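You operate a simulated robot arm through the tools that you are given. There is no shell and no other tool. Be economical: measure what you need, move in short steps, check, and stop when the job is done.

You are at the controls of a simulated robot arm. One attempt, no reset.

JOB
Stop the filter pump, shut the inlet and rinse the blue-handled strainer clean in the blue basin.
Fine: put the strainer back in the beige pot and shut the pot lid; red pump button first; leave other valves and nuts.

The check looks at the end state, three seconds after you hand in, the way a careful person would. Anything else that was tipped, shoved, dropped, spilled or broken makes it a failure. Lids that push on must go on centred and level and be pressed home; caps that screw on are set level and turned clockwise until they are tight.

ROBOT AND FRAMES
A 7-joint arm with a two-finger parallel gripper on a trunk, on a base that drives. Base frame: it is fixed to the floor where the robot stands at the start and does not move with it; the origin is under the middle of the robot, x ahead of it, y to its left, z up. Readings come in mm, rad, newtons and seconds.
With the tool pointing down near the work surface it reaches from about 260 to 500 mm from the robot's upright axis, wherever it stands. Its first joint turns from -2.897 to 2.897 rad. Places, roughly: red pump button [800, 100, 400]; filter inlet valve [400, 1000, 500]; beige pot lid [500, 900, 1000]; beige pot [500, 900, 900]; filter vent valve [500, 700, 1100]; filter outlet valve [800, 200, 700]; filter drain valve [400, 400, 400]; far left wing nut [600, 800, 1400]; near left wing nut [500, 600, 1400]; near right wing nut [500, 400, 1400]; far right wing nut [800, 300, 1400]; grey filter table [-500, 1250, 500]. Payload 3.91 kg.
The TCP is the grasp point between the finger pads, 30 mm short of the fingertips. In the tool frame z runs along the fingers and y along their closing line. The gripper opens to 110 mm. The fingers are 20 mm wide and 10 mm thick; the gripper's body (48 by 112 mm) begins 55 mm behind the TCP.
Orientation is that of the tool frame in the base frame, as [roll, pitch, yaw] about the fixed x, y, z axes, in that order (R = Rz(yaw) Ry(pitch) Rx(roll)). With the fingers straight down and closing along the base's y, the tool's x points along the base's -x, its y along +y and its z along -z.

CONTROLS
- The arm moves only by the tool play_rows. Its argument "deltas" is a list of rows, each a list of 3 entries, a list of its own where there are three numbers: the turn, a rotation vector about the base's x, y, z in units of 4 degrees (1.0 is 4 degrees), then the shift along the base's x, y, z in units of 20 mm (1.0 is 20 mm), then the finger opening in mm, from 0 to 110. In form: [[[wx, wy, wz], [dx, dy, dz], hand], ...]. A call has 1 to 10 rows; each row shifts and turns the commanded pose from where the row before left it. A call with a number of a shift or a turn outside -1 to 1 is refused whole. Each row takes 0.2 s and may step no farther than 50 mm and 0.15 rad from the row before; otherwise, or with a gripper value out of range, the whole call is refused. A pose out of reach is approached as far as the arm can. The call stops where the force on the tool passes 40 N (or 10 N more than at its start, if that is more) or the arm is blocked; 0.2 s more then pass. Each finger travels about 153 mm/s and halts on what it meets, pressing with about 32 N; the grip force reading is that of the motor and also rises with nothing between the fingers. The clock runs only during rows and for 0.2 s after the last one: add rows that do not move to give the fingers time. The reply holds the time, the measured pose of the TCP, the force on the tool along the base axes, the opening and the grip force, in the units named above and with some noise.
- Cameras (640 x 400 px; columns grow to the right, rows downward): "scene" is now at [4.1, 188.3, 1530.5]; the picture's right is [0.43, -0.90, 0.00], its down [-0.48, -0.23, -0.85] and it looks along [0.77, 0.36, -0.53] (base axes); focal length 264 px, centre (320, 200). "wrist" rides on the gripper at [77, 7, -114] in the tool frame; the picture's right is [-0.09, 1.00, 0.00], its down [-0.80, -0.07, -0.59] and it looks along [-0.59, -0.05, 0.80] (tool axes); focal length 270 px, centre (320, 200). There is no depth. A picture from a camera that has moved, and an enlarged one, comes with that camera's place and axes in the base frame and with its lens.
- grab_frame(camera): a new picture of that camera. It takes no simulated time.
- raise_lower(by): slides the trunk up (or, below 0, down) by that many mm; the arm and the scene camera ride with it, the base frame stays. It gives what a move gives, with no picture.
- steer(legs): drives the robot by 1 to 6 legs, each [ahead, turn to the left] in mm and rad, along the robot's own axes; the way and the turn of a leg run together, so that a leg with both is an arc; at most 1500 mm and 3.142 rad a leg. The arm and the cameras ride along, it lands a little off, and it stops where it bumps. It gives what a move gives.
- head_to(pan, tilt): turns the head with the scene camera to pan (to the left, within 2.705 rad either way) and tilt (down, from -0.506 to 1.204), counted from straight ahead of the robot. It gives what a move gives.
- close_up(camera, box): a new picture of the part [left, top, right, bottom] of that camera's present view, enlarged. It takes no simulated time.
- job_done(): hands the job in; it is judged then, once.

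Go step by step. Nothing tells you exact positions but the pictures and the camera data: compare them with the known pose of the tool, close in by small moves and look again before you grip or let go. The budget is 120 turns and 90 pictures, counting those below and the enlarged ones. Unless the task says otherwise, let go and move clear before handing in, and close with one line.

The tools are called after "Emit:" by a JSON object that holds its "op" and its "data". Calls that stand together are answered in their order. play_rows: Moves the arm, as the interface text tells. Its arguments: {"type":"object","properties":{"deltas":{"type":"array"}},"required":["deltas"]} The other tools are called the same way: raise_lower (by) slides the trunk up or down; steer (legs) drives the base; head_to (pan, tilt) turns the head that bears the scene camera; grab_frame (camera) takes a picture; close_up (camera, box) takes an enlarged picture of a part of a camera's view; job_done () hands the job in.

At the start:

```text
t: 0.0
tool_pos: [313.8, 267.4, 1399.6]
ee_rot: [3.141, -0.001, 3.142]
ft_force: [0.0, -0.7, 0.7]
grip_width: 110.1
gripper_force: 0.1
trunk travel left (down, up): [-492.0, 118.0]
robot x, y, heading: [-0.4, 2.2, -0.0]
head pan, tilt: [0.443, 0.559]
```

scene: 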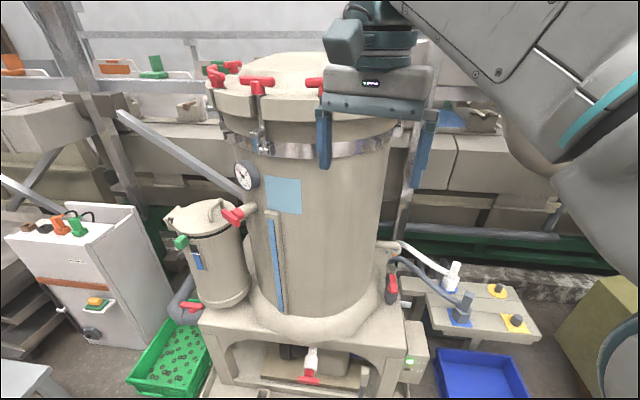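
wrist: 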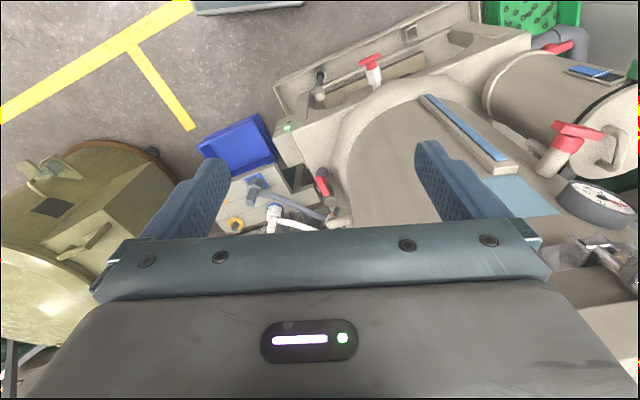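

I see the big filter in the middle with the small beige pot on its left, a basin on the right and a control box by the stand. I'll take enlarged looks at the key parts first.

Emit:
{"op": "close_up", "data": {"camera": "scene", "box": [340, 220, 560, 400]}}

Emit:
{"op": "close_up", "data": {"camera": "scene", "box": [120, 180, 320, 400]}}

Emit:
{"op": "close_up", "data": {"camera": "wrist", "box": [190, 20, 450, 240]}}

```text
2.22 times, centred on (450, 310) of scene
camera zoom: at [4.1, 188.3, 1530.5], right [0.43, -0.9, 0.0], down [-0.48, -0.23, -0.85], along [0.77, 0.36, -0.53], focal length 587 px, centre (31, -44)
```

zoom: 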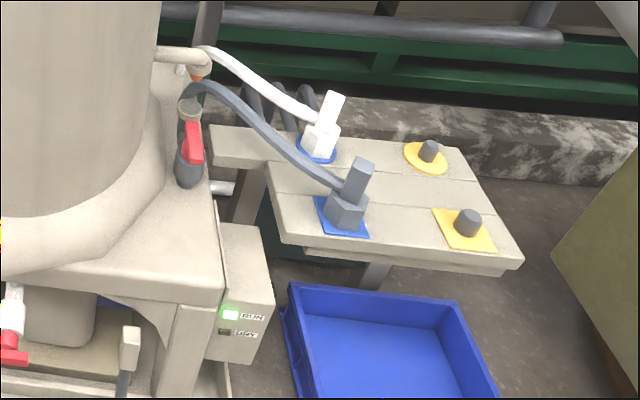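

```text
1.82 times, centred on (220, 290) of scene
camera zoom: at [4.1, 188.3, 1530.5], right [0.43, -0.9, 0.0], down [-0.48, -0.23, -0.85], along [0.77, 0.36, -0.53], focal length 480 px, centre (502, 36)
```

zoom: 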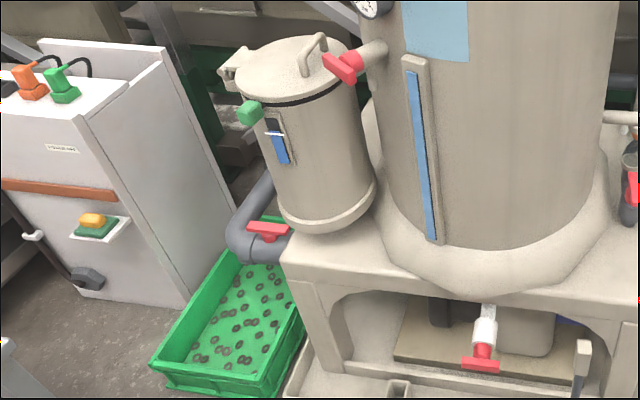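

```text
1.82 times, centred on (320, 130) of wrist
camera zoom: at [236.2, 273.6, 1515.0], right [0.09, 1.0, 0.0], down [0.8, -0.07, 0.59], along [0.59, -0.05, -0.8], focal length 491 px, centre (320, 327)
```

zoom: 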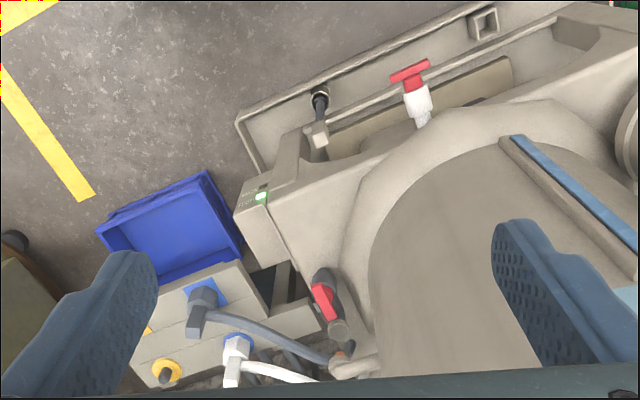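

I can't see the strainer or water yet; the strainer is probably inside the pot. I'll look around towards the grey filter table and the front of the control box.

Emit:
{"op": "head_to", "data": {"pan": 1.9, "tilt": 0.6}}

Emit:
{"op": "grab_frame", "data": {"camera": "scene"}}

Emit:
{"op": "head_to", "data": {"pan": 1.0, "tilt": 0.6}}

Emit:
{"op": "grab_frame", "data": {"camera": "scene"}}

Emit:
{"op": "head_to", "data": {"pan": 0.0, "tilt": 0.9}}

Emit:
{"op": "grab_frame", "data": {"camera": "scene"}}

```text
t: 1.6
tool_pos: [314.1, 268.1, 1399.5]
ee_rot: [-3.141, 0.001, -3.141]
ft_force: [-0.3, -0.6, -0.1]
grip_width: 110.0
gripper_force: 0.1
trunk travel left (down, up): [-492.0, 118.0]
robot x, y, heading: [-2.0, -3.7, 0.001]
head pan, tilt: [1.901, 0.6]
```

```text
84 pictures are left
camera scene: at [-105.4, 233.6, 1526.8], right [0.95, 0.32, 0.0], down [0.18, -0.53, -0.82], along [-0.27, 0.78, -0.57], focal length 264 px, centre (320, 200)
```

scene: 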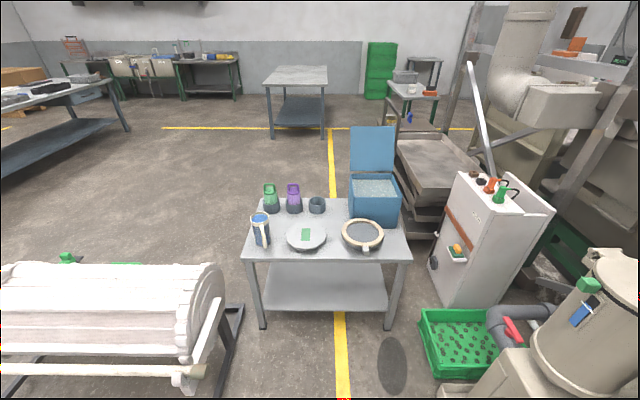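

```text
t: 2.8
tool_pos: [313.4, 267.7, 1399.8]
ee_rot: [3.141, 0.001, 3.141]
ft_force: [0.1, 1.2, 0.2]
grip_width: 109.9
gripper_force: 0.1
trunk travel left (down, up): [-492.0, 118.0]
robot x, y, heading: [-1.8, -0.1, 0.001]
head pan, tilt: [1.0, 0.6]
```

```text
83 pictures are left
camera scene: at [-29.1, 224.3, 1526.8], right [0.84, -0.54, 0.0], down [-0.3, -0.48, -0.82], along [0.45, 0.69, -0.57], focal length 264 px, centre (320, 200)
```

scene: 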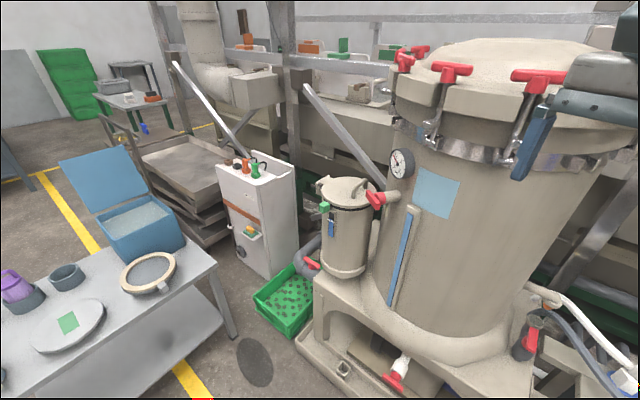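

```text
t: 4.0
tool_pos: [312.5, 266.6, 1400.3]
ee_rot: [-3.141, -0.003, -3.141]
ft_force: [0.3, -0.1, 0.1]
grip_width: 110.0
gripper_force: 0.0
trunk travel left (down, up): [-492.0, 118.0]
robot x, y, heading: [2.2, 0.8, 0.0]
head pan, tilt: [0.0, 0.901]
```

```text
82 pictures are left
camera scene: at [-1.3, 150.0, 1502.1], right [0.0, -1.0, 0.0], down [-0.78, 0.0, -0.62], along [0.62, 0.0, -0.78], focal length 264 px, centre (320, 200)
```

scene: 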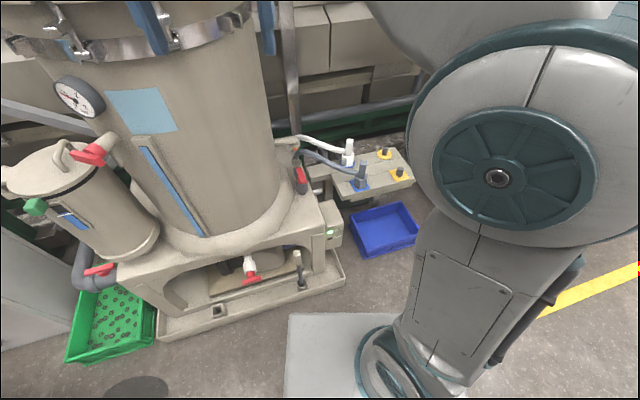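

The grey table holds a blue lidded tub with water (the basin, lid open). I'll zoom there and on the pot and the switch box.

Emit:
{"op": "close_up", "data": {"camera": "scene", "box": [280, 200, 360, 300]}}

Emit:
{"op": "close_up", "data": {"camera": "scene", "box": [0, 120, 140, 260]}}

Emit:
{"op": "head_to", "data": {"pan": 1.9, "tilt": 0.6}}

Emit:
{"op": "close_up", "data": {"camera": "scene", "box": [230, 120, 430, 270]}}

Emit:
{"op": "close_up", "data": {"camera": "scene", "box": [480, 220, 640, 400]}}

```text
4.00 times, centred on (320, 250) of scene
camera zoom: at [-1.3, 150.0, 1502.1], right [0.0, -1.0, 0.0], down [-0.78, 0.0, -0.62], along [0.62, 0.0, -0.78], focal length 1057 px, centre (320, 0)
```

zoom: 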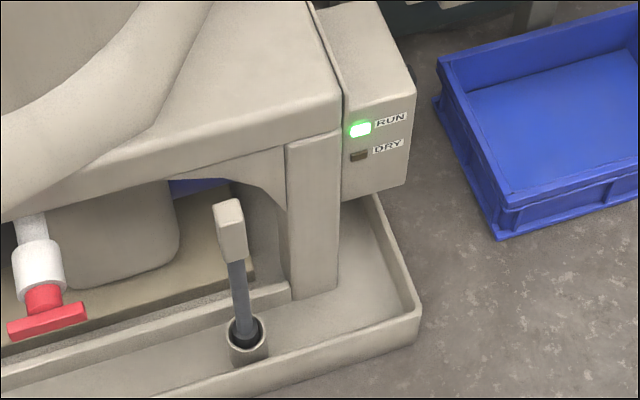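

```text
2.86 times, centred on (70, 190) of scene
camera zoom: at [-1.3, 150.0, 1502.1], right [0.0, -1.0, 0.0], down [-0.78, 0.0, -0.62], along [0.62, 0.0, -0.78], focal length 755 px, centre (1034, 229)
```

zoom: 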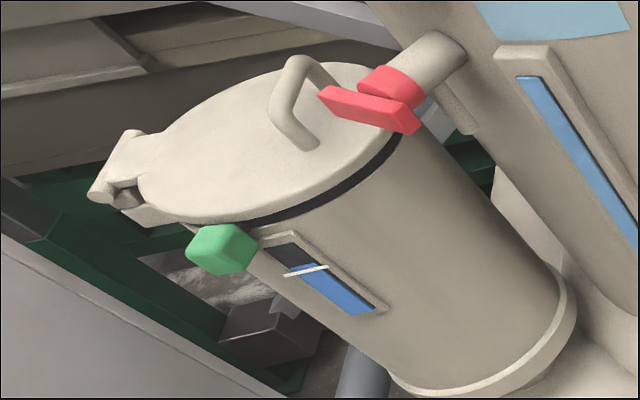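

```text
t: 5.9
tool_pos: [313.0, 266.9, 1399.4]
ee_rot: [3.141, -0.001, 3.141]
ft_force: [-0.3, 0.0, -0.3]
grip_width: 109.8
gripper_force: 0.1
trunk travel left (down, up): [-492.0, 118.0]
robot x, y, heading: [-2.0, -2.3, -0.004]
head pan, tilt: [1.901, 0.6]
```

```text
2.67 times, centred on (330, 195) of scene
camera zoom: at [-105.4, 233.5, 1526.8], right [0.95, 0.32, 0.0], down [0.18, -0.53, -0.82], along [-0.27, 0.78, -0.57], focal length 705 px, centre (293, 213)
```

zoom: 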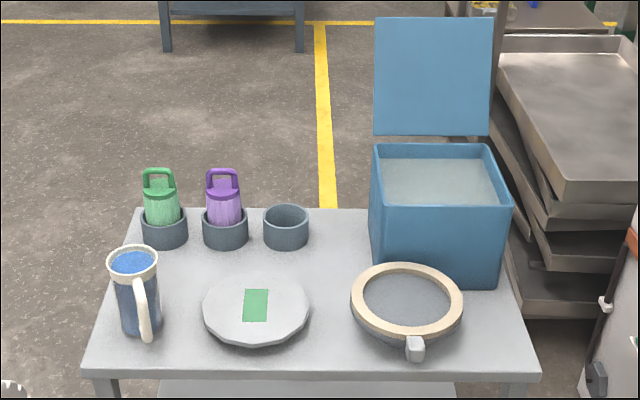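

```text
2.22 times, centred on (560, 310) of scene
camera zoom: at [-105.4, 233.5, 1526.8], right [0.95, 0.32, 0.0], down [0.18, -0.53, -0.82], along [-0.27, 0.78, -0.57], focal length 587 px, centre (-213, -44)
```

zoom: 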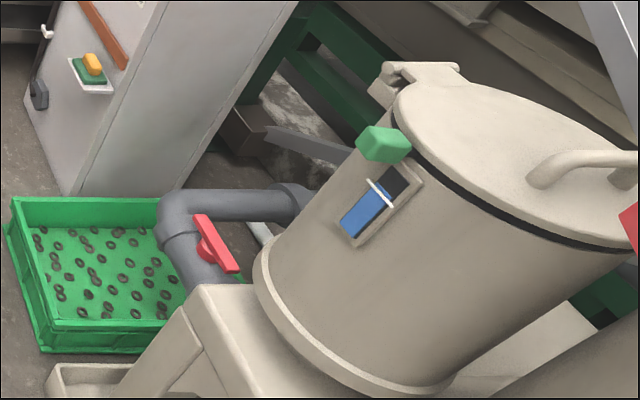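

The pump box (RUN lamp lit) is at the stand's right end with its button apparently on its right side. The blue-handled strainer must be in the pot, and the spare holder, green and purple ones are not mine. Next I check my base footprint and the view to the right.

Emit:
{"op": "head_to", "data": {"pan": 0.3, "tilt": 1.2}}

Emit:
{"op": "grab_frame", "data": {"camera": "scene"}}

Emit:
{"op": "head_to", "data": {"pan": -1.0, "tilt": 0.8}}

Emit:
{"op": "grab_frame", "data": {"camera": "scene"}}

```text
t: 7.6
tool_pos: [313.2, 266.3, 1399.5]
ee_rot: [-3.141, 0.0, -3.141]
ft_force: [-0.3, 0.1, -0.7]
grip_width: 109.7
gripper_force: 0.0
trunk travel left (down, up): [-492.0, 118.0]
robot x, y, heading: [2.8, 1.1, 0.001]
head pan, tilt: [0.3, 1.201]
```

```text
77 pictures are left
camera scene: at [-23.4, 166.5, 1482.2], right [0.3, -0.96, 0.0], down [-0.89, -0.28, -0.36], along [0.35, 0.11, -0.93], focal length 264 px, centre (320, 200)
```

scene: 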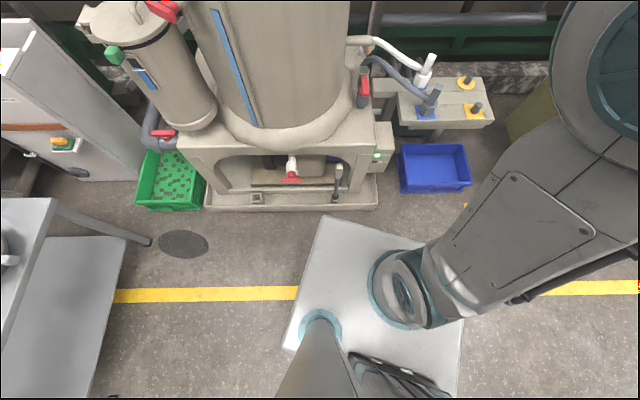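

```text
t: 9.1
tool_pos: [313.6, 266.5, 1400.2]
ee_rot: [-3.141, 0.0, 3.141]
ft_force: [0.1, -0.3, 1.3]
grip_width: 110.0
gripper_force: 0.1
trunk travel left (down, up): [-492.0, 118.0]
robot x, y, heading: [0.1, 1.0, 0.001]
head pan, tilt: [-1.0, 0.799]
```

```text
76 pictures are left
camera scene: at [-33.2, 82.1, 1509.9], right [-0.84, -0.54, 0.0], down [-0.39, 0.6, -0.7], along [0.38, -0.59, -0.72], focal length 264 px, centre (320, 200)
```

scene: 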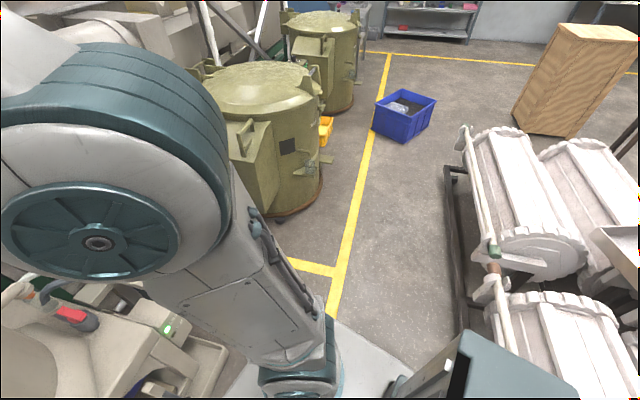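

The base is a plate about ±240 mm, and the tray corner lies near (560, 0). I'll drive to about (280, -270) to see the right side of the pump box.

Emit:
{"op": "steer", "data": {"legs": [[0, -0.75], [380, 0], [0, 1.0]]}}

Emit:
{"op": "head_to", "data": {"pan": 0.3, "tilt": 0.75}}

Emit:
{"op": "grab_frame", "data": {"camera": "scene"}}

Emit:
{"op": "grab_frame", "data": {"camera": "wrist"}}

```text
t: 15.9
tool_pos: [510.8, 83.4, 1400.3]
ee_rot: [3.141, -0.002, -2.89]
ft_force: [0.0, 0.3, 0.2]
grip_width: 110.1
gripper_force: 0.1
trunk travel left (down, up): [-492.0, 118.0]
robot x, y, heading: [271.8, -251.2, 0.255]
head pan, tilt: [-1.0, 0.799]
```

```text
t: 17.4
tool_pos: [510.7, 82.9, 1400.0]
ee_rot: [3.141, -0.001, -2.89]
ft_force: [-0.1, 0.7, 0.0]
grip_width: 110.1
gripper_force: 0.0
trunk travel left (down, up): [-492.0, 118.0]
robot x, y, heading: [273.9, -251.6, 0.249]
head pan, tilt: [0.3, 0.75]
```

```text
75 pictures are left
camera scene: at [232.3, -83.9, 1513.9], right [0.52, -0.85, 0.0], down [-0.58, -0.36, -0.73], along [0.62, 0.38, -0.68], focal length 264 px, centre (320, 200)
```

scene: 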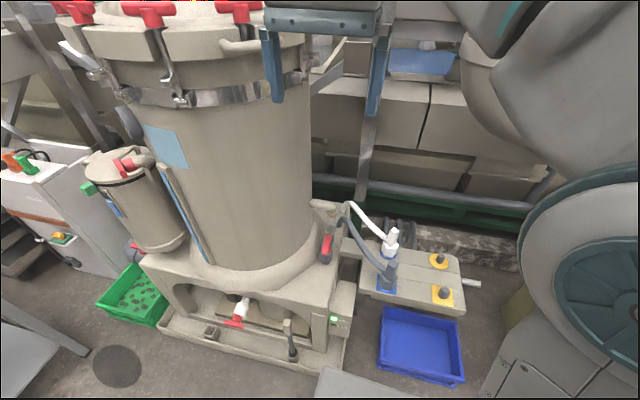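

```text
74 pictures are left
camera wrist: at [434.1, 70.4, 1515.1], right [-0.16, 0.99, 0.0], down [0.79, 0.13, 0.59], along [0.59, 0.1, -0.8], focal length 270 px, centre (320, 200)
```

wrist: 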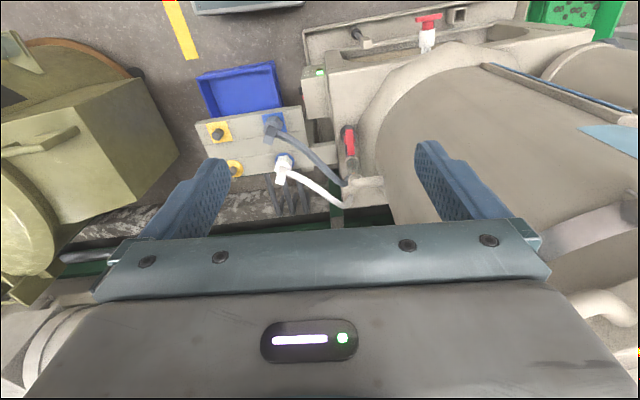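

Still just edge-on to the box's right side. I'll zoom in on both views.

Emit:
{"op": "close_up", "data": {"camera": "scene", "box": [300, 260, 400, 360]}}

Emit:
{"op": "close_up", "data": {"camera": "wrist", "box": [270, 40, 370, 120]}}

```text
4.00 times, centred on (350, 310) of scene
camera zoom: at [232.3, -83.9, 1513.9], right [0.52, -0.85, 0.0], down [-0.58, -0.36, -0.73], along [0.62, 0.38, -0.68], focal length 1057 px, centre (200, -240)
```

zoom: 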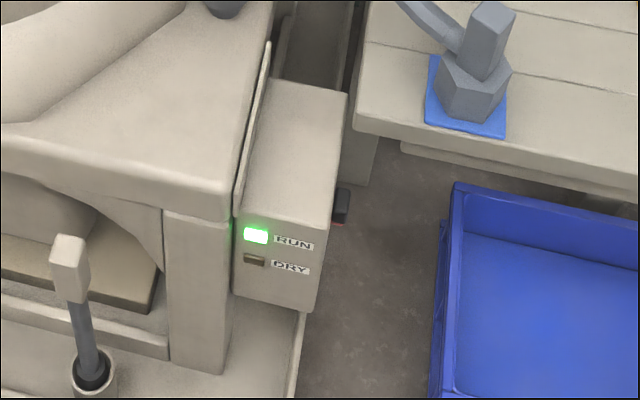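

```text
5.00 times, centred on (320, 80) of wrist
camera zoom: at [434.1, 70.4, 1515.1], right [-0.16, 0.99, 0.0], down [0.79, 0.13, 0.59], along [0.59, 0.1, -0.8], focal length 1351 px, centre (320, 800)
```

zoom: 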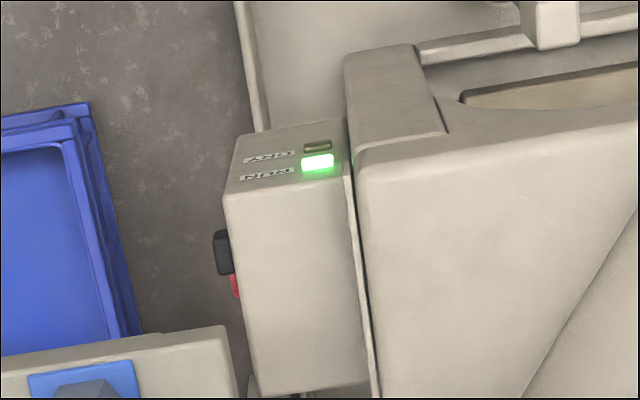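

The button is at about (740–780, 45, 395) on the box's right side, with a red part partly hidden behind a black one. I'll bring the tool to the right of the box, turned so the wrist camera looks at that face.

Emit:
{"op": "play_rows", "data": {"deltas": [[[0, 0, 1], [0.7, -1, 0], 0], [[0, 0, 1], [0.7, -1, 0], 0], [[0, 0, 1], [0.7, -1, 0], 0], [[0, 0, 1], [0.7, -1, 0], 0], [[0, 0, 1], [0.7, -1, 0], 0], [[0, 0, 1], [0.7, -1, 0], 0], [[0, 0, 1], [0.7, -1, 0], 0], [[0, 0, 1], [0.7, -1, 0], 0], [[0, 0, 1], [0.7, -1, 0], 0], [[0, 0, 1], [0.7, -1, 0], 0]]}}

Emit:
{"op": "play_rows", "data": {"deltas": [[[1, 0, 1], [0.3, -0.5, 0], 0], [[1, 0, 1], [0.3, -0.5, 0], 0], [[1, 0, 1], [0.3, -0.5, 0], 0], [[1, 0, 1], [0.3, -0.5, 0], 0], [[1, 0, 1], [0.3, -0.5, 0], 0], [[1, 0, 1], [0.3, -0.5, 0], 0], [[1, 0, 1], [0.3, -0.5, 0], 0], [[1, 0, 1], [0.3, -0.5, 0], 0], [[1, 0, 1], [0.3, -0.5, 0], 0], [[1, 0, 0], [0.3, -0.5, 0], 0]]}}

Emit:
{"op": "raise_lower", "data": {"by": -450}}

Emit:
{"op": "grab_frame", "data": {"camera": "wrist"}}

Emit:
{"op": "grab_frame", "data": {"camera": "scene"}}

```text
t: 19.6
tool_pos: [652.1, -116.7, 1401.3]
ee_rot: [3.142, 0.001, -2.191]
ft_force: [0.3, 0.3, 0.8]
grip_width: 0.0
gripper_force: 31.3
trunk travel left (down, up): [-492.0, 118.0]
robot x, y, heading: [274.5, -255.1, 0.251]
head pan, tilt: [0.3, 0.75]
```

```text
t: 21.8
tool_pos: [709.7, -211.1, 1395.4]
ee_rot: [2.933, 0.658, -1.609]
ft_force: [-0.2, -0.2, 0.9]
grip_width: 0.0
gripper_force: 32.0
out of reach, approached as far as the arm can: row 6, 7
trunk travel left (down, up): [-492.0, 118.0]
robot x, y, heading: [273.8, -255.8, 0.249]
head pan, tilt: [0.3, 0.75]
```

```text
refused: -450 is not a number from -400 to 400
```

```text
71 pictures are left
camera wrist: at [721.7, -341.1, 1438.8], right [-0.98, -0.02, 0.22], down [0.2, 0.28, 0.94], along [-0.08, 0.96, -0.27], focal length 270 px, centre (320, 200)
```

wrist: 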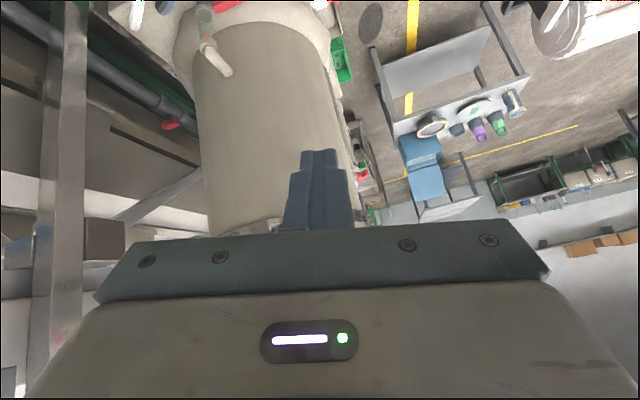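

```text
70 pictures are left
camera scene: at [232.3, -85.4, 1514.2], right [0.52, -0.85, 0.0], down [-0.58, -0.36, -0.73], along [0.62, 0.38, -0.68], focal length 264 px, centre (320, 200)
```

scene: 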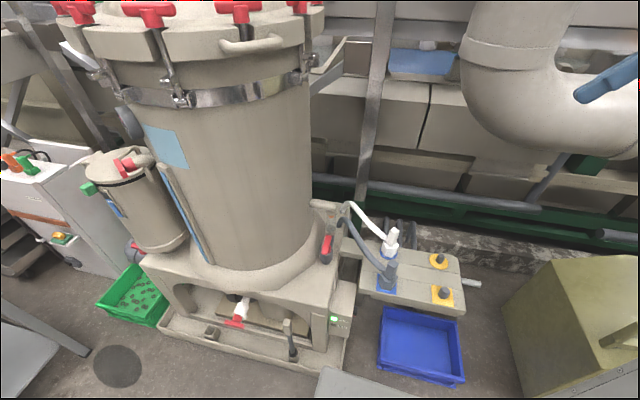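

Tool is tilted towards the filter as wanted. Now lowering the trunk and then the arm.

Emit:
{"op": "raise_lower", "data": {"by": -400}}

Emit:
{"op": "play_rows", "data": {"deltas": [[[0, 0, 0], [0, 0, -1], 0], [[0, 0, 0], [0, 0, -1], 0], [[0, 0, 0], [0, 0, -1], 0], [[0, 0, 0], [0, 0, -1], 0], [[0, 0, 0], [0, 0, -1], 0], [[0, 0, 0], [0, 0, -1], 0], [[0, 0, 0], [0, 0, -1], 0], [[0, 0, 0], [0, 0, -1], 0], [[0, 0, 0], [0, 0, -1], 0], [[0, 0, 0], [0, 0, -1], 0]]}}

Emit:
{"op": "play_rows", "data": {"deltas": [[[0, 0, 0], [0, 0, -1], 0], [[0, 0, 0], [0, 0, -1], 0], [[0, 0, 0], [0, 0, -1], 0], [[0, 0, 0], [0, 0, -1], 0], [[0, 0, 0], [0, 0, -1], 0], [[0, 0, 0], [0, 0, -1], 0], [[0, 0, 0], [0, 0, -1], 0], [[0, 0, 0], [0, 0, -1], 0], [[0, 0, 0], [0, 0, -1], 0], [[0, 0, 0], [0, 0, -1], 0]]}}

Emit:
{"op": "grab_frame", "data": {"camera": "wrist"}}

Emit:
{"op": "grab_frame", "data": {"camera": "scene"}}

```text
t: 25.6
tool_pos: [710.2, -208.8, 995.4]
ee_rot: [2.932, 0.657, -1.607]
ft_force: [-0.4, 0.2, 0.0]
grip_width: 0.0
gripper_force: 32.4
trunk travel left (down, up): [-92.0, 518.0]
robot x, y, heading: [272.7, -253.2, 0.25]
head pan, tilt: [0.3, 0.75]
```

```text
t: 27.8
tool_pos: [709.6, -209.0, 794.3]
ee_rot: [2.934, 0.655, -1.607]
ft_force: [-0.3, 0.6, 0.3]
grip_width: 0.0
gripper_force: 31.9
trunk travel left (down, up): [-92.0, 518.0]
robot x, y, heading: [271.6, -255.3, 0.251]
head pan, tilt: [0.3, 0.75]
```

```text
t: 30.0
tool_pos: [710.1, -209.0, 597.7]
ee_rot: [2.932, 0.656, -1.606]
ft_force: [0.1, 0.4, -0.1]
grip_width: 0.0
gripper_force: 31.8
trunk travel left (down, up): [-92.0, 518.0]
robot x, y, heading: [271.9, -253.3, 0.246]
head pan, tilt: [0.3, 0.75]
```

```text
69 pictures are left
camera wrist: at [721.5, -339.1, 639.7], right [-0.98, -0.02, 0.22], down [0.2, 0.28, 0.94], along [-0.08, 0.96, -0.27], focal length 270 px, centre (320, 200)
```

wrist: 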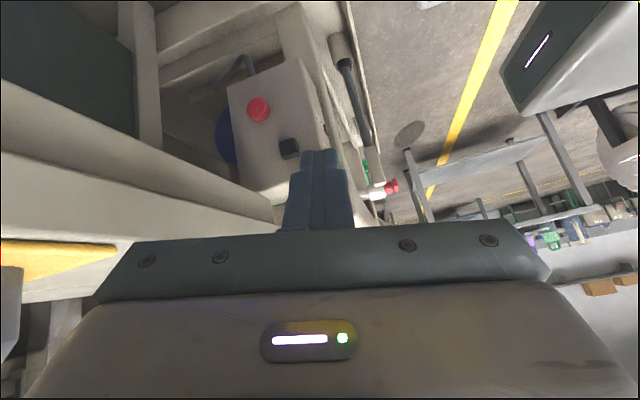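

```text
68 pictures are left
camera scene: at [232.2, -84.0, 1114.0], right [0.52, -0.85, 0.0], down [-0.58, -0.36, -0.73], along [0.62, 0.38, -0.68], focal length 264 px, centre (320, 200)
```

scene: 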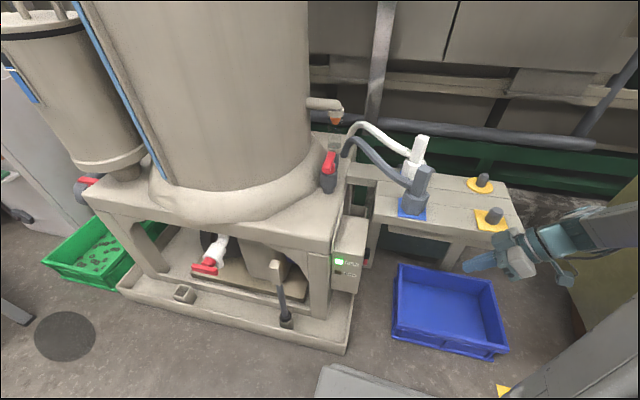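

The box side shows a red button (lower, further) and a black one. I'll triangulate using an enlarged scene view.

Emit:
{"op": "close_up", "data": {"camera": "scene", "box": [320, 210, 400, 300]}}

Emit:
{"op": "close_up", "data": {"camera": "wrist", "box": [200, 40, 380, 200]}}

```text
4.44 times, centred on (360, 255) of scene
camera zoom: at [232.2, -84.0, 1114.0], right [0.52, -0.85, 0.0], down [-0.58, -0.36, -0.73], along [0.62, 0.38, -0.68], focal length 1175 px, centre (142, -44)
```

zoom: 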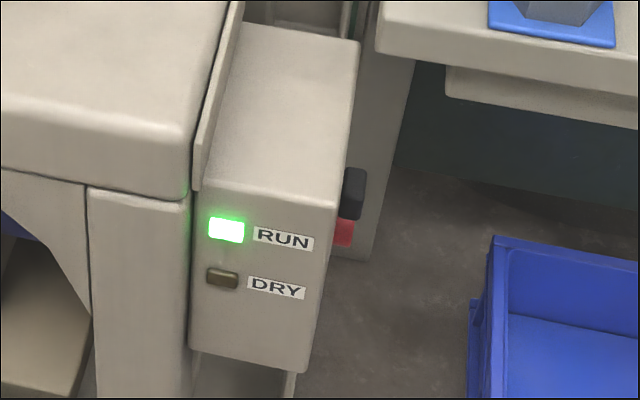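

```text
2.50 times, centred on (290, 120) of wrist
camera zoom: at [721.5, -339.1, 639.7], right [-0.98, -0.02, 0.22], down [0.2, 0.28, 0.94], along [-0.08, 0.96, -0.27], focal length 676 px, centre (395, 400)
```

zoom: 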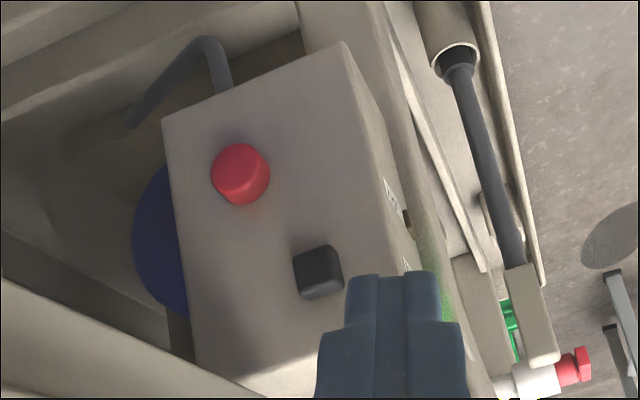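

Triangulated: red button at about (756, 45, 355), black one at (719, 43, 436). Approaching with closed fingers, tilting a bit more, stopping short.

Emit:
{"op": "play_rows", "data": {"deltas": [[[0.3, 0, 0], [0.25, 0.6, -1], 0], [[0.3, 0, 0], [0.25, 0.6, -1], 0], [[0.3, 0, 0], [0.25, 0.6, -1], 0], [[0.3, 0, 0], [0.25, 0.6, -1], 0], [[0.3, 0, 0], [0.25, 0.6, -1], 0], [[0.3, 0, 0], [0.25, 0.6, -1], 0], [[0.3, 0, 0], [0.25, 0.6, -1], 0], [[0.3, 0, 0], [0.25, 0.6, -1], 0], [[0.3, 0, 0], [0.25, 0.6, -1], 0], [[0.3, 0, 0], [0.25, 0.6, -1], 0]]}}

Emit:
{"op": "grab_frame", "data": {"camera": "wrist"}}

Emit:
{"op": "grab_frame", "data": {"camera": "scene"}}

```text
t: 31.8
tool_pos: [741.7, -125.8, 448.4]
ee_rot: [2.915, 0.811, -1.62]
ft_force: [-12.7, -6.6, 0.0]
grip_width: 0.0
gripper_force: 32.0
trunk travel left (down, up): [-92.0, 518.0]
robot x, y, heading: [273.0, -253.0, 0.249]
head pan, tilt: [0.3, 0.75]
stopped in row 8: the force on the tool passed its limit (the readings are from after the stop); the commanded pose is now the measured one
```

```text
65 pictures are left
camera wrist: at [754.0, -261.4, 469.8], right [-0.97, -0.05, 0.22], down [0.21, 0.13, 0.97], along [-0.08, 0.99, -0.12], focal length 270 px, centre (320, 200)
```

wrist: 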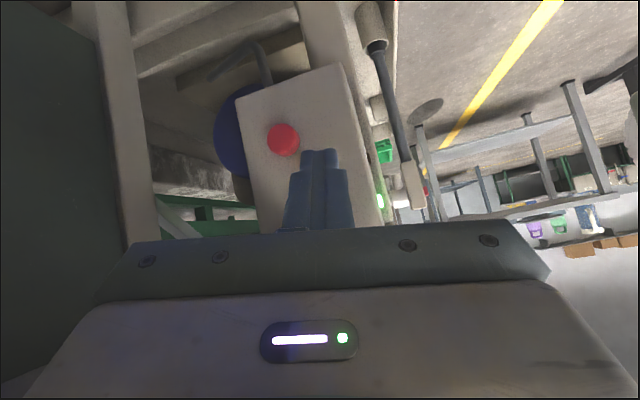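

```text
64 pictures are left
camera scene: at [231.7, -84.4, 1113.9], right [0.52, -0.85, 0.0], down [-0.58, -0.35, -0.73], along [0.63, 0.38, -0.68], focal length 264 px, centre (320, 200)
```

scene: 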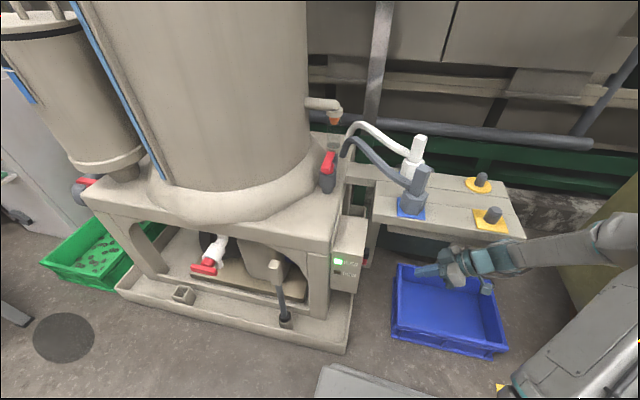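

I brushed something (the plug table's front edge by the wrist). I'll back away in -x and swing the hand so it comes from the robot's side instead.

Emit:
{"op": "play_rows", "data": {"deltas": [[[0, 0, 0], [-1, -0.3, 0], 0], [[0, 0, 0], [-1, 0, 0], 0], [[0, 0, -1], [-0.5, 0, 0], 0], [[0, 0, -1], [0, 0, 0], 0], [[0, 0, -1], [0, 0, 0], 0], [[0, 0, -1], [0, 0, 0], 0], [[0, 0, -1], [0, 0, 0], 0], [[0, 0, -1], [0, 0, 0], 0], [[0, 0, -1], [0, 0, 0], 0], [[0, 0, -1], [0, 0, 0], 0]]}}

Emit:
{"op": "grab_frame", "data": {"camera": "wrist"}}

Emit:
{"op": "grab_frame", "data": {"camera": "scene"}}

```text
t: 34.0
tool_pos: [694.0, -129.9, 447.9]
ee_rot: [2.92, 0.813, -2.177]
ft_force: [0.0, 0.0, 0.5]
grip_width: 0.2
gripper_force: 31.8
trunk travel left (down, up): [-92.0, 518.0]
robot x, y, heading: [270.1, -252.1, 0.25]
head pan, tilt: [0.3, 0.75]
```

```text
63 pictures are left
camera wrist: at [631.5, -252.1, 470.3], right [-0.85, 0.47, 0.22], down [0.25, 0.0, 0.97], along [0.46, 0.88, -0.12], focal length 270 px, centre (320, 200)
```

wrist: 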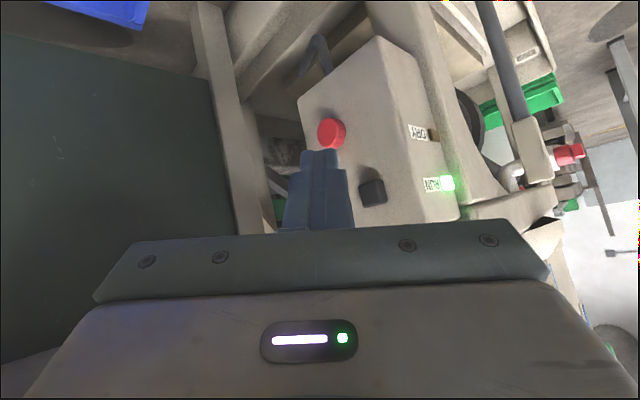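

```text
62 pictures are left
camera scene: at [232.3, -84.0, 1114.0], right [0.52, -0.85, 0.0], down [-0.58, -0.35, -0.73], along [0.62, 0.38, -0.68], focal length 264 px, centre (320, 200)
```

scene: 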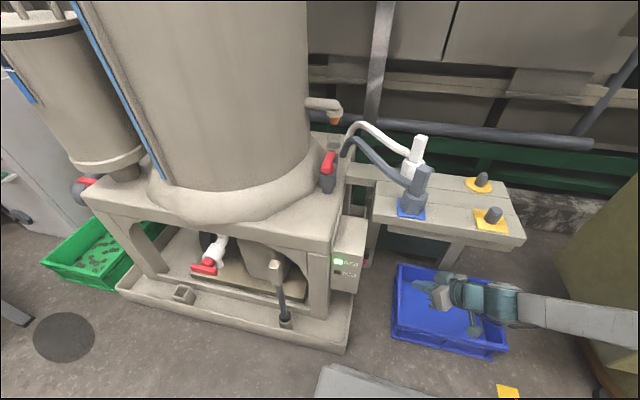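

Red button from here again at (751, 45, 354), clear of the table. Moving to just in front of it.

Emit:
{"op": "play_rows", "data": {"deltas": [[[0, 0, 0], [0.33, 0.7, -0.46], 0], [[0, 0, 0], [0.33, 0.7, -0.46], 0], [[0, 0, 0], [0.33, 0.7, -0.46], 0], [[0, 0, 0], [0.33, 0.7, -0.46], 0], [[0, 0, 0], [0.33, 0.7, -0.46], 0], [[0, 0, 0], [0.33, 0.7, -0.46], 0], [[0, 0, 0], [0.33, 0.7, -0.46], 0], [[0, 0, 0], [0.33, 0.6, -0.46], 0]]}}

Emit:
{"op": "grab_frame", "data": {"camera": "wrist"}}

Emit:
{"op": "close_up", "data": {"camera": "scene", "box": [320, 200, 460, 320]}}

```text
t: 35.8
tool_pos: [746.3, -21.0, 374.0]
ee_rot: [2.918, 0.812, -2.177]
ft_force: [-0.5, -0.1, 0.0]
grip_width: 0.2
gripper_force: 31.8
trunk travel left (down, up): [-92.0, 518.0]
robot x, y, heading: [272.7, -253.2, 0.244]
head pan, tilt: [0.3, 0.75]
```

```text
61 pictures are left
camera wrist: at [684.3, -143.6, 396.7], right [-0.86, 0.47, 0.22], down [0.25, 0.0, 0.97], along [0.46, 0.88, -0.12], focal length 270 px, centre (320, 200)
```

wrist: 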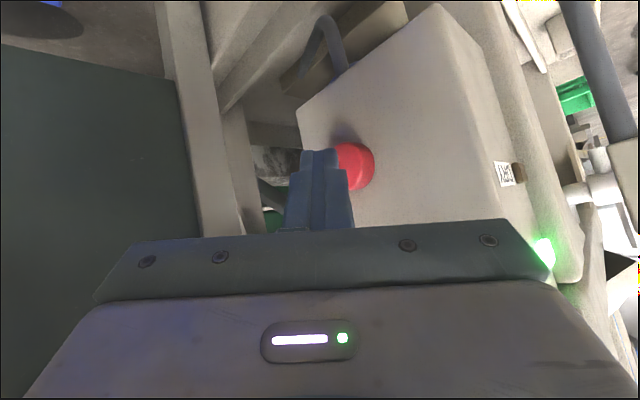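

```text
3.33 times, centred on (390, 260) of scene
camera zoom: at [232.2, -84.1, 1114.0], right [0.52, -0.85, 0.0], down [-0.58, -0.35, -0.73], along [0.62, 0.38, -0.68], focal length 881 px, centre (87, 0)
```

zoom: 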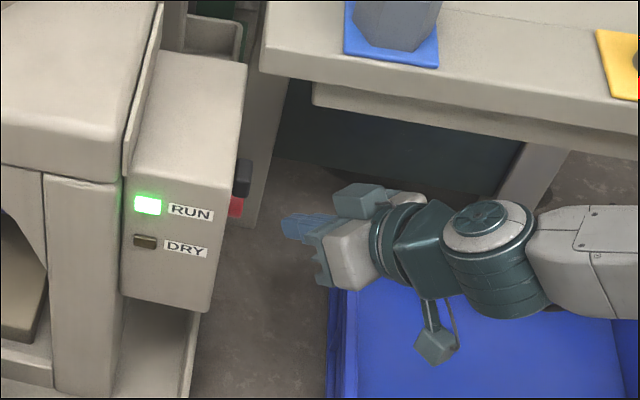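

Tip is about 40 mm in front of the button. Pushing slowly in.

Emit:
{"op": "play_rows", "data": {"deltas": [[[0, 0, 0], [-0.1, 0.6, 0], 0], [[0, 0, 0], [-0.1, 0.6, 0], 0], [[0, 0, 0], [-0.1, 0.5, 0], 0], [[0, 0, 0], [-0.1, 0.4, 0], 0], [[0, 0, 0], [-0.1, 0.4, 0], 0], [[0, 0, 0], [-0.1, 0.3, 0], 0]]}}

Emit:
{"op": "grab_frame", "data": {"camera": "wrist"}}

```text
t: 37.3
tool_pos: [737.3, 27.6, 372.6]
ee_rot: [2.922, 0.809, -2.187]
ft_force: [-0.8, -21.6, 7.5]
grip_width: 0.0
gripper_force: 32.3
trunk travel left (down, up): [-92.0, 518.0]
robot x, y, heading: [273.7, -252.9, 0.229]
head pan, tilt: [0.3, 0.75]
stopped in row 6: the force on the tool passed its limit (the readings are from after the stop); the commanded pose is now the measured one
```

```text
59 pictures are left
camera wrist: at [673.4, -93.5, 396.0], right [-0.85, 0.49, 0.21], down [0.25, 0.0, 0.97], along [0.47, 0.87, -0.12], focal length 270 px, centre (320, 200)
```

wrist: 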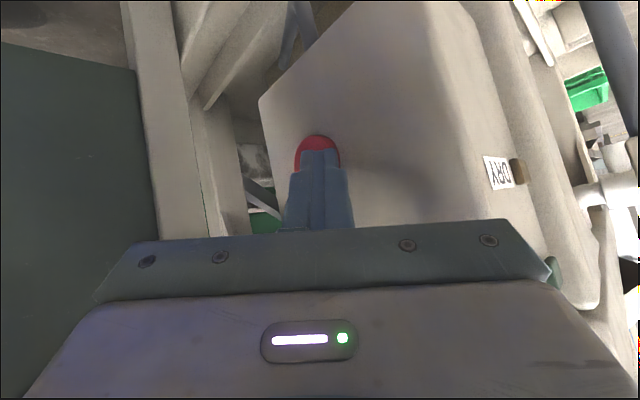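

Pressed onto the red button with force; the green glow has gone from this view. I'll back off and check the RUN lamp.

Emit:
{"op": "play_rows", "data": {"deltas": [[[0, 0, 0], [0.1, -1, 0], 0], [[0, 0, 0], [0, -1, 0], 0], [[0, 0, 0], [-0.4, -1, 0.5], 0], [[0, 0, 0], [-0.5, -1, 0.5], 0], [[0, 0, 0], [-0.5, -1, 0.5], 0], [[0, 0, 0], [-0.5, -1, 1], 0], [[0, 0, 0], [-0.5, -1, 1], 0]]}}

Emit:
{"op": "close_up", "data": {"camera": "scene", "box": [320, 200, 460, 320]}}

Emit:
{"op": "grab_frame", "data": {"camera": "wrist"}}

```text
t: 38.9
tool_pos: [689.4, -111.5, 444.3]
ee_rot: [2.92, 0.809, -2.184]
ft_force: [0.4, -0.6, -0.1]
grip_width: 0.0
gripper_force: 32.0
trunk travel left (down, up): [-92.0, 518.0]
robot x, y, heading: [267.8, -256.0, 0.244]
head pan, tilt: [0.3, 0.75]
```

```text
3.33 times, centred on (390, 260) of scene
camera zoom: at [233.7, -83.8, 1113.9], right [0.51, -0.86, 0.0], down [-0.59, -0.35, -0.73], along [0.63, 0.38, -0.68], focal length 881 px, centre (87, 0)
```

zoom: 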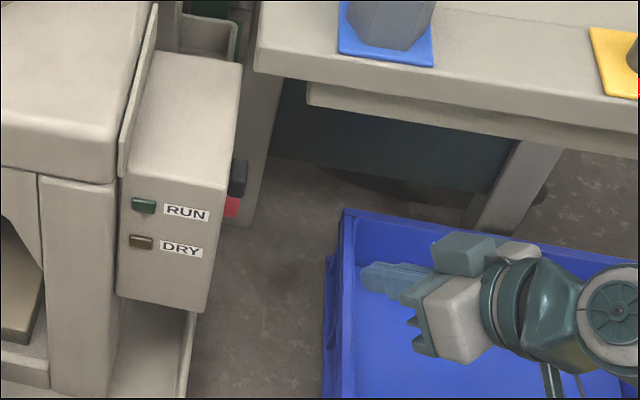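

```text
57 pictures are left
camera wrist: at [625.8, -231.5, 466.4], right [-0.85, 0.48, 0.21], down [0.25, 0.0, 0.97], along [0.46, 0.88, -0.12], focal length 270 px, centre (320, 200)
```

wrist: 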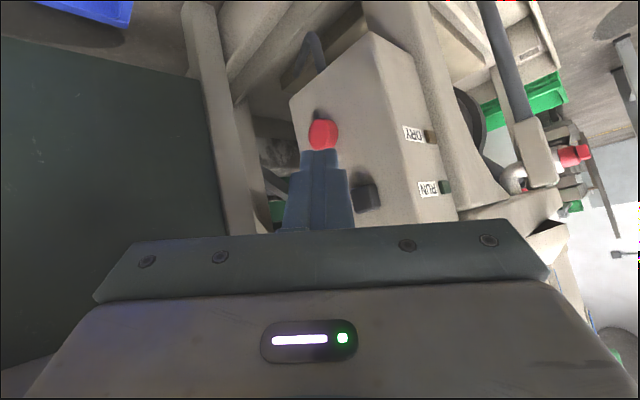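

RUN lamp is out: the pump is stopped. Now I raise the trunk, bring the tool back to straight down and close in, and look around the inlet valve before driving left.

Emit:
{"op": "raise_lower", "data": {"by": 400}}

Emit:
{"op": "play_rows", "data": {"deltas": [[[-0.95, 0.3, 0], [-0.5, 0, 1], 0], [[-0.95, 0.3, 0], [-0.5, 0, 1], 0], [[-0.95, 0.3, 0], [-0.5, 0, 1], 0], [[-0.95, 0.3, 0], [-0.5, 0, 1], 0], [[-0.95, 0.3, 0], [-0.5, 0, 1], 0], [[-0.95, 0.3, 0], [-0.5, 0, 1], 0], [[-0.95, 0.3, 0], [-0.5, 0, 1], 0], [[-0.95, 0.3, 0], [-0.5, 0, 1], 0], [[-0.95, 0.3, 0], [-0.5, 0, 1], 0], [[-0.95, 0.3, 0], [-0.5, 0, 1], 0]]}}

Emit:
{"op": "play_rows", "data": {"deltas": [[[-0.95, 0.3, 0], [0, 0, 1], 0], [[-0.95, 0.3, 0], [0, 0, 1], 0], [[0, 0, 0], [0, 0, 1], 0], [[0, 0, 0], [0, 0, 1], 0], [[0, 0, 0], [0, 0, 1], 0], [[0, 0, 0], [0, 0, 1], 0], [[0, 0, 0], [0, 0, 1], 0], [[0, 0, 0], [0, 0, 1], 0], [[0, 0, 0], [0, 0, 1], 0], [[0, 0, 0], [0, 0, 1], 0]]}}

Emit:
{"op": "steer", "data": {"legs": [[0, 1.57], [1046, 0], [0, -1.5]]}}

Emit:
{"op": "head_to", "data": {"pan": 0.25, "tilt": 0.8}}

Emit:
{"op": "grab_frame", "data": {"camera": "scene"}}

```text
t: 42.8
tool_pos: [688.7, -109.6, 844.3]
ee_rot: [2.92, 0.808, -2.183]
ft_force: [-0.2, -0.2, -0.7]
grip_width: 0.0
gripper_force: 32.3
trunk travel left (down, up): [-492.0, 118.0]
robot x, y, heading: [275.9, -253.9, 0.237]
head pan, tilt: [0.3, 0.75]
```

```text
t: 45.0
tool_pos: [586.8, -110.2, 1043.9]
ee_rot: [3.117, 0.132, -2.089]
ft_force: [1.1, 0.8, -0.1]
grip_width: 0.0
gripper_force: 32.8
trunk travel left (down, up): [-492.0, 118.0]
robot x, y, heading: [271.6, -252.9, 0.239]
head pan, tilt: [0.3, 0.75]
```

```text
t: 47.1
tool_pos: [587.4, -110.5, 1241.8]
ee_rot: [-3.136, -0.003, -2.087]
ft_force: [-0.4, 0.2, -0.1]
grip_width: 0.1
gripper_force: 31.7
trunk travel left (down, up): [-492.0, 118.0]
robot x, y, heading: [272.4, -251.4, 0.24]
head pan, tilt: [0.3, 0.75]
```

```text
t: 58.1
tool_pos: [6.3, 1115.2, 1241.7]
ee_rot: [-3.137, -0.001, -0.966]
ft_force: [0.3, -0.4, 0.6]
grip_width: 0.0
gripper_force: 32.2
trunk travel left (down, up): [-492.0, 118.0]
robot x, y, heading: [-6.2, 767.4, 1.371]
head pan, tilt: [0.3, 0.75]
stopped in leg 3: the robot was blocked; the commanded pose is now the measured one
```

```text
t: 58.7
tool_pos: [6.8, 1116.1, 1242.0]
ee_rot: [-3.137, -0.001, -0.966]
ft_force: [0.0, 0.2, -0.6]
grip_width: 0.0
gripper_force: 32.4
trunk travel left (down, up): [-492.0, 118.0]
robot x, y, heading: [-2.1, 771.0, 1.371]
head pan, tilt: [0.25, 0.799]
```

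```text
56 pictures are left
camera scene: at [-168.5, 804.3, 1510.0], right [1.0, 0.05, 0.0], down [0.04, -0.72, -0.7], along [-0.03, 0.7, -0.72], focal length 264 px, centre (320, 200)
```

scene: 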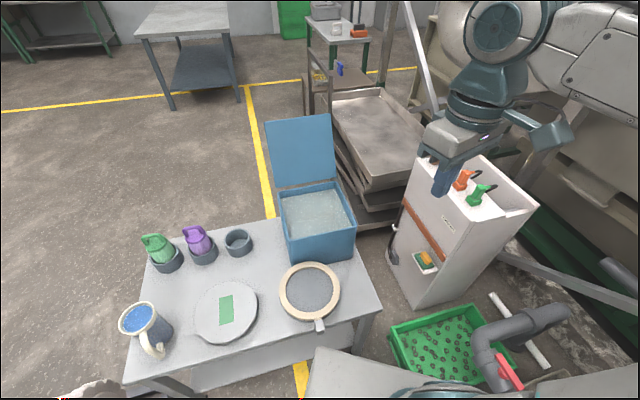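

The turn was blocked at heading 1.37. I'll look to the right to see what touched.

Emit:
{"op": "head_to", "data": {"pan": -0.9, "tilt": 0.6}}

Emit:
{"op": "grab_frame", "data": {"camera": "scene"}}

```text
t: 60.1
tool_pos: [5.2, 1115.5, 1241.7]
ee_rot: [-3.137, -0.002, -0.964]
ft_force: [0.9, 0.3, -0.5]
grip_width: 0.2
gripper_force: 32.2
trunk travel left (down, up): [-492.0, 118.0]
robot x, y, heading: [-1.1, 766.4, 1.369]
head pan, tilt: [-0.901, 0.6]
```

```text
55 pictures are left
camera scene: at [-85.7, 763.7, 1526.8], right [0.45, -0.89, 0.0], down [-0.5, -0.26, -0.82], along [0.74, 0.37, -0.57], focal length 264 px, centre (320, 200)
```

scene: 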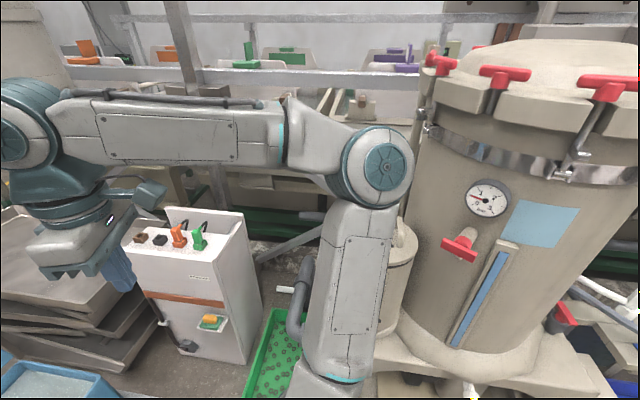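

It looks like my base's corner met the drip-tray edge side-on (about 310 mm away). Nothing looks displaced. I'll back off, come up further from the tray and turn there.

Emit:
{"op": "steer", "data": {"legs": [[0, 0.13], [-350, 0], [0, 0.15], [345, 0]]}}

Emit:
{"op": "steer", "data": {"legs": [[0, -1.35]]}}

Emit:
{"op": "head_to", "data": {"pan": 0.2, "tilt": 0.8}}

Emit:
{"op": "grab_frame", "data": {"camera": "scene"}}

```text
t: 65.5
tool_pos: [-140.2, 1097.4, 1243.3]
ee_rot: [-3.135, -0.004, -0.692]
ft_force: [1.3, -0.1, -0.3]
grip_width: 0.1
gripper_force: 31.1
trunk travel left (down, up): [-492.0, 118.0]
robot x, y, heading: [-49.9, 762.0, 1.644]
head pan, tilt: [-0.901, 0.6]
```

```text
t: 69.2
tool_pos: [257.3, 913.1, 1242.4]
ee_rot: [-3.135, -0.001, -2.065]
ft_force: [0.6, 0.1, -1.0]
grip_width: 0.0
gripper_force: 32.0
trunk travel left (down, up): [-492.0, 118.0]
robot x, y, heading: [-54.2, 764.4, 0.272]
head pan, tilt: [-0.901, 0.6]
```

```text
t: 70.6
tool_pos: [257.6, 912.6, 1241.5]
ee_rot: [-3.138, -0.002, -2.062]
ft_force: [0.0, 0.2, 0.3]
grip_width: 0.0
gripper_force: 31.6
trunk travel left (down, up): [-492.0, 118.0]
robot x, y, heading: [-49.8, 763.2, 0.272]
head pan, tilt: [0.201, 0.799]
```

```text
54 pictures are left
camera scene: at [-96.2, 922.6, 1510.0], right [0.46, -0.89, 0.0], down [-0.64, -0.33, -0.7], along [0.62, 0.32, -0.72], focal length 264 px, centre (320, 200)
```

scene: 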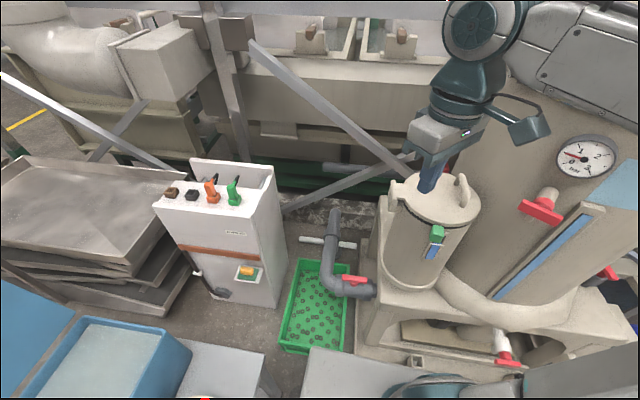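

Good view. I'll zoom in on the inlet valve and the pot.

Emit:
{"op": "close_up", "data": {"camera": "scene", "box": [300, 200, 420, 320]}}

Emit:
{"op": "close_up", "data": {"camera": "scene", "box": [370, 150, 510, 290]}}

```text
3.33 times, centred on (360, 260) of scene
camera zoom: at [-96.2, 922.6, 1510.0], right [0.46, -0.89, 0.0], down [-0.64, -0.33, -0.7], along [0.62, 0.32, -0.72], focal length 881 px, centre (187, 0)
```

zoom: 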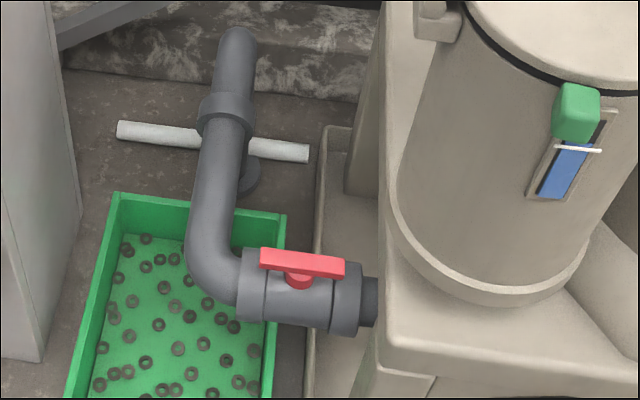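

```text
2.86 times, centred on (440, 220) of scene
camera zoom: at [-96.2, 922.6, 1510.0], right [0.46, -0.89, 0.0], down [-0.64, -0.33, -0.7], along [0.62, 0.32, -0.72], focal length 755 px, centre (-23, 143)
```

zoom: 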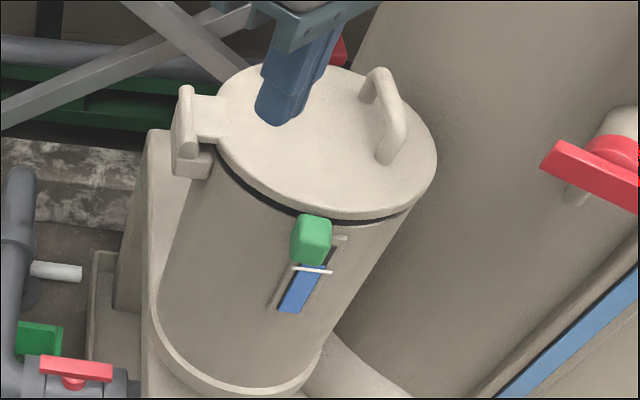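

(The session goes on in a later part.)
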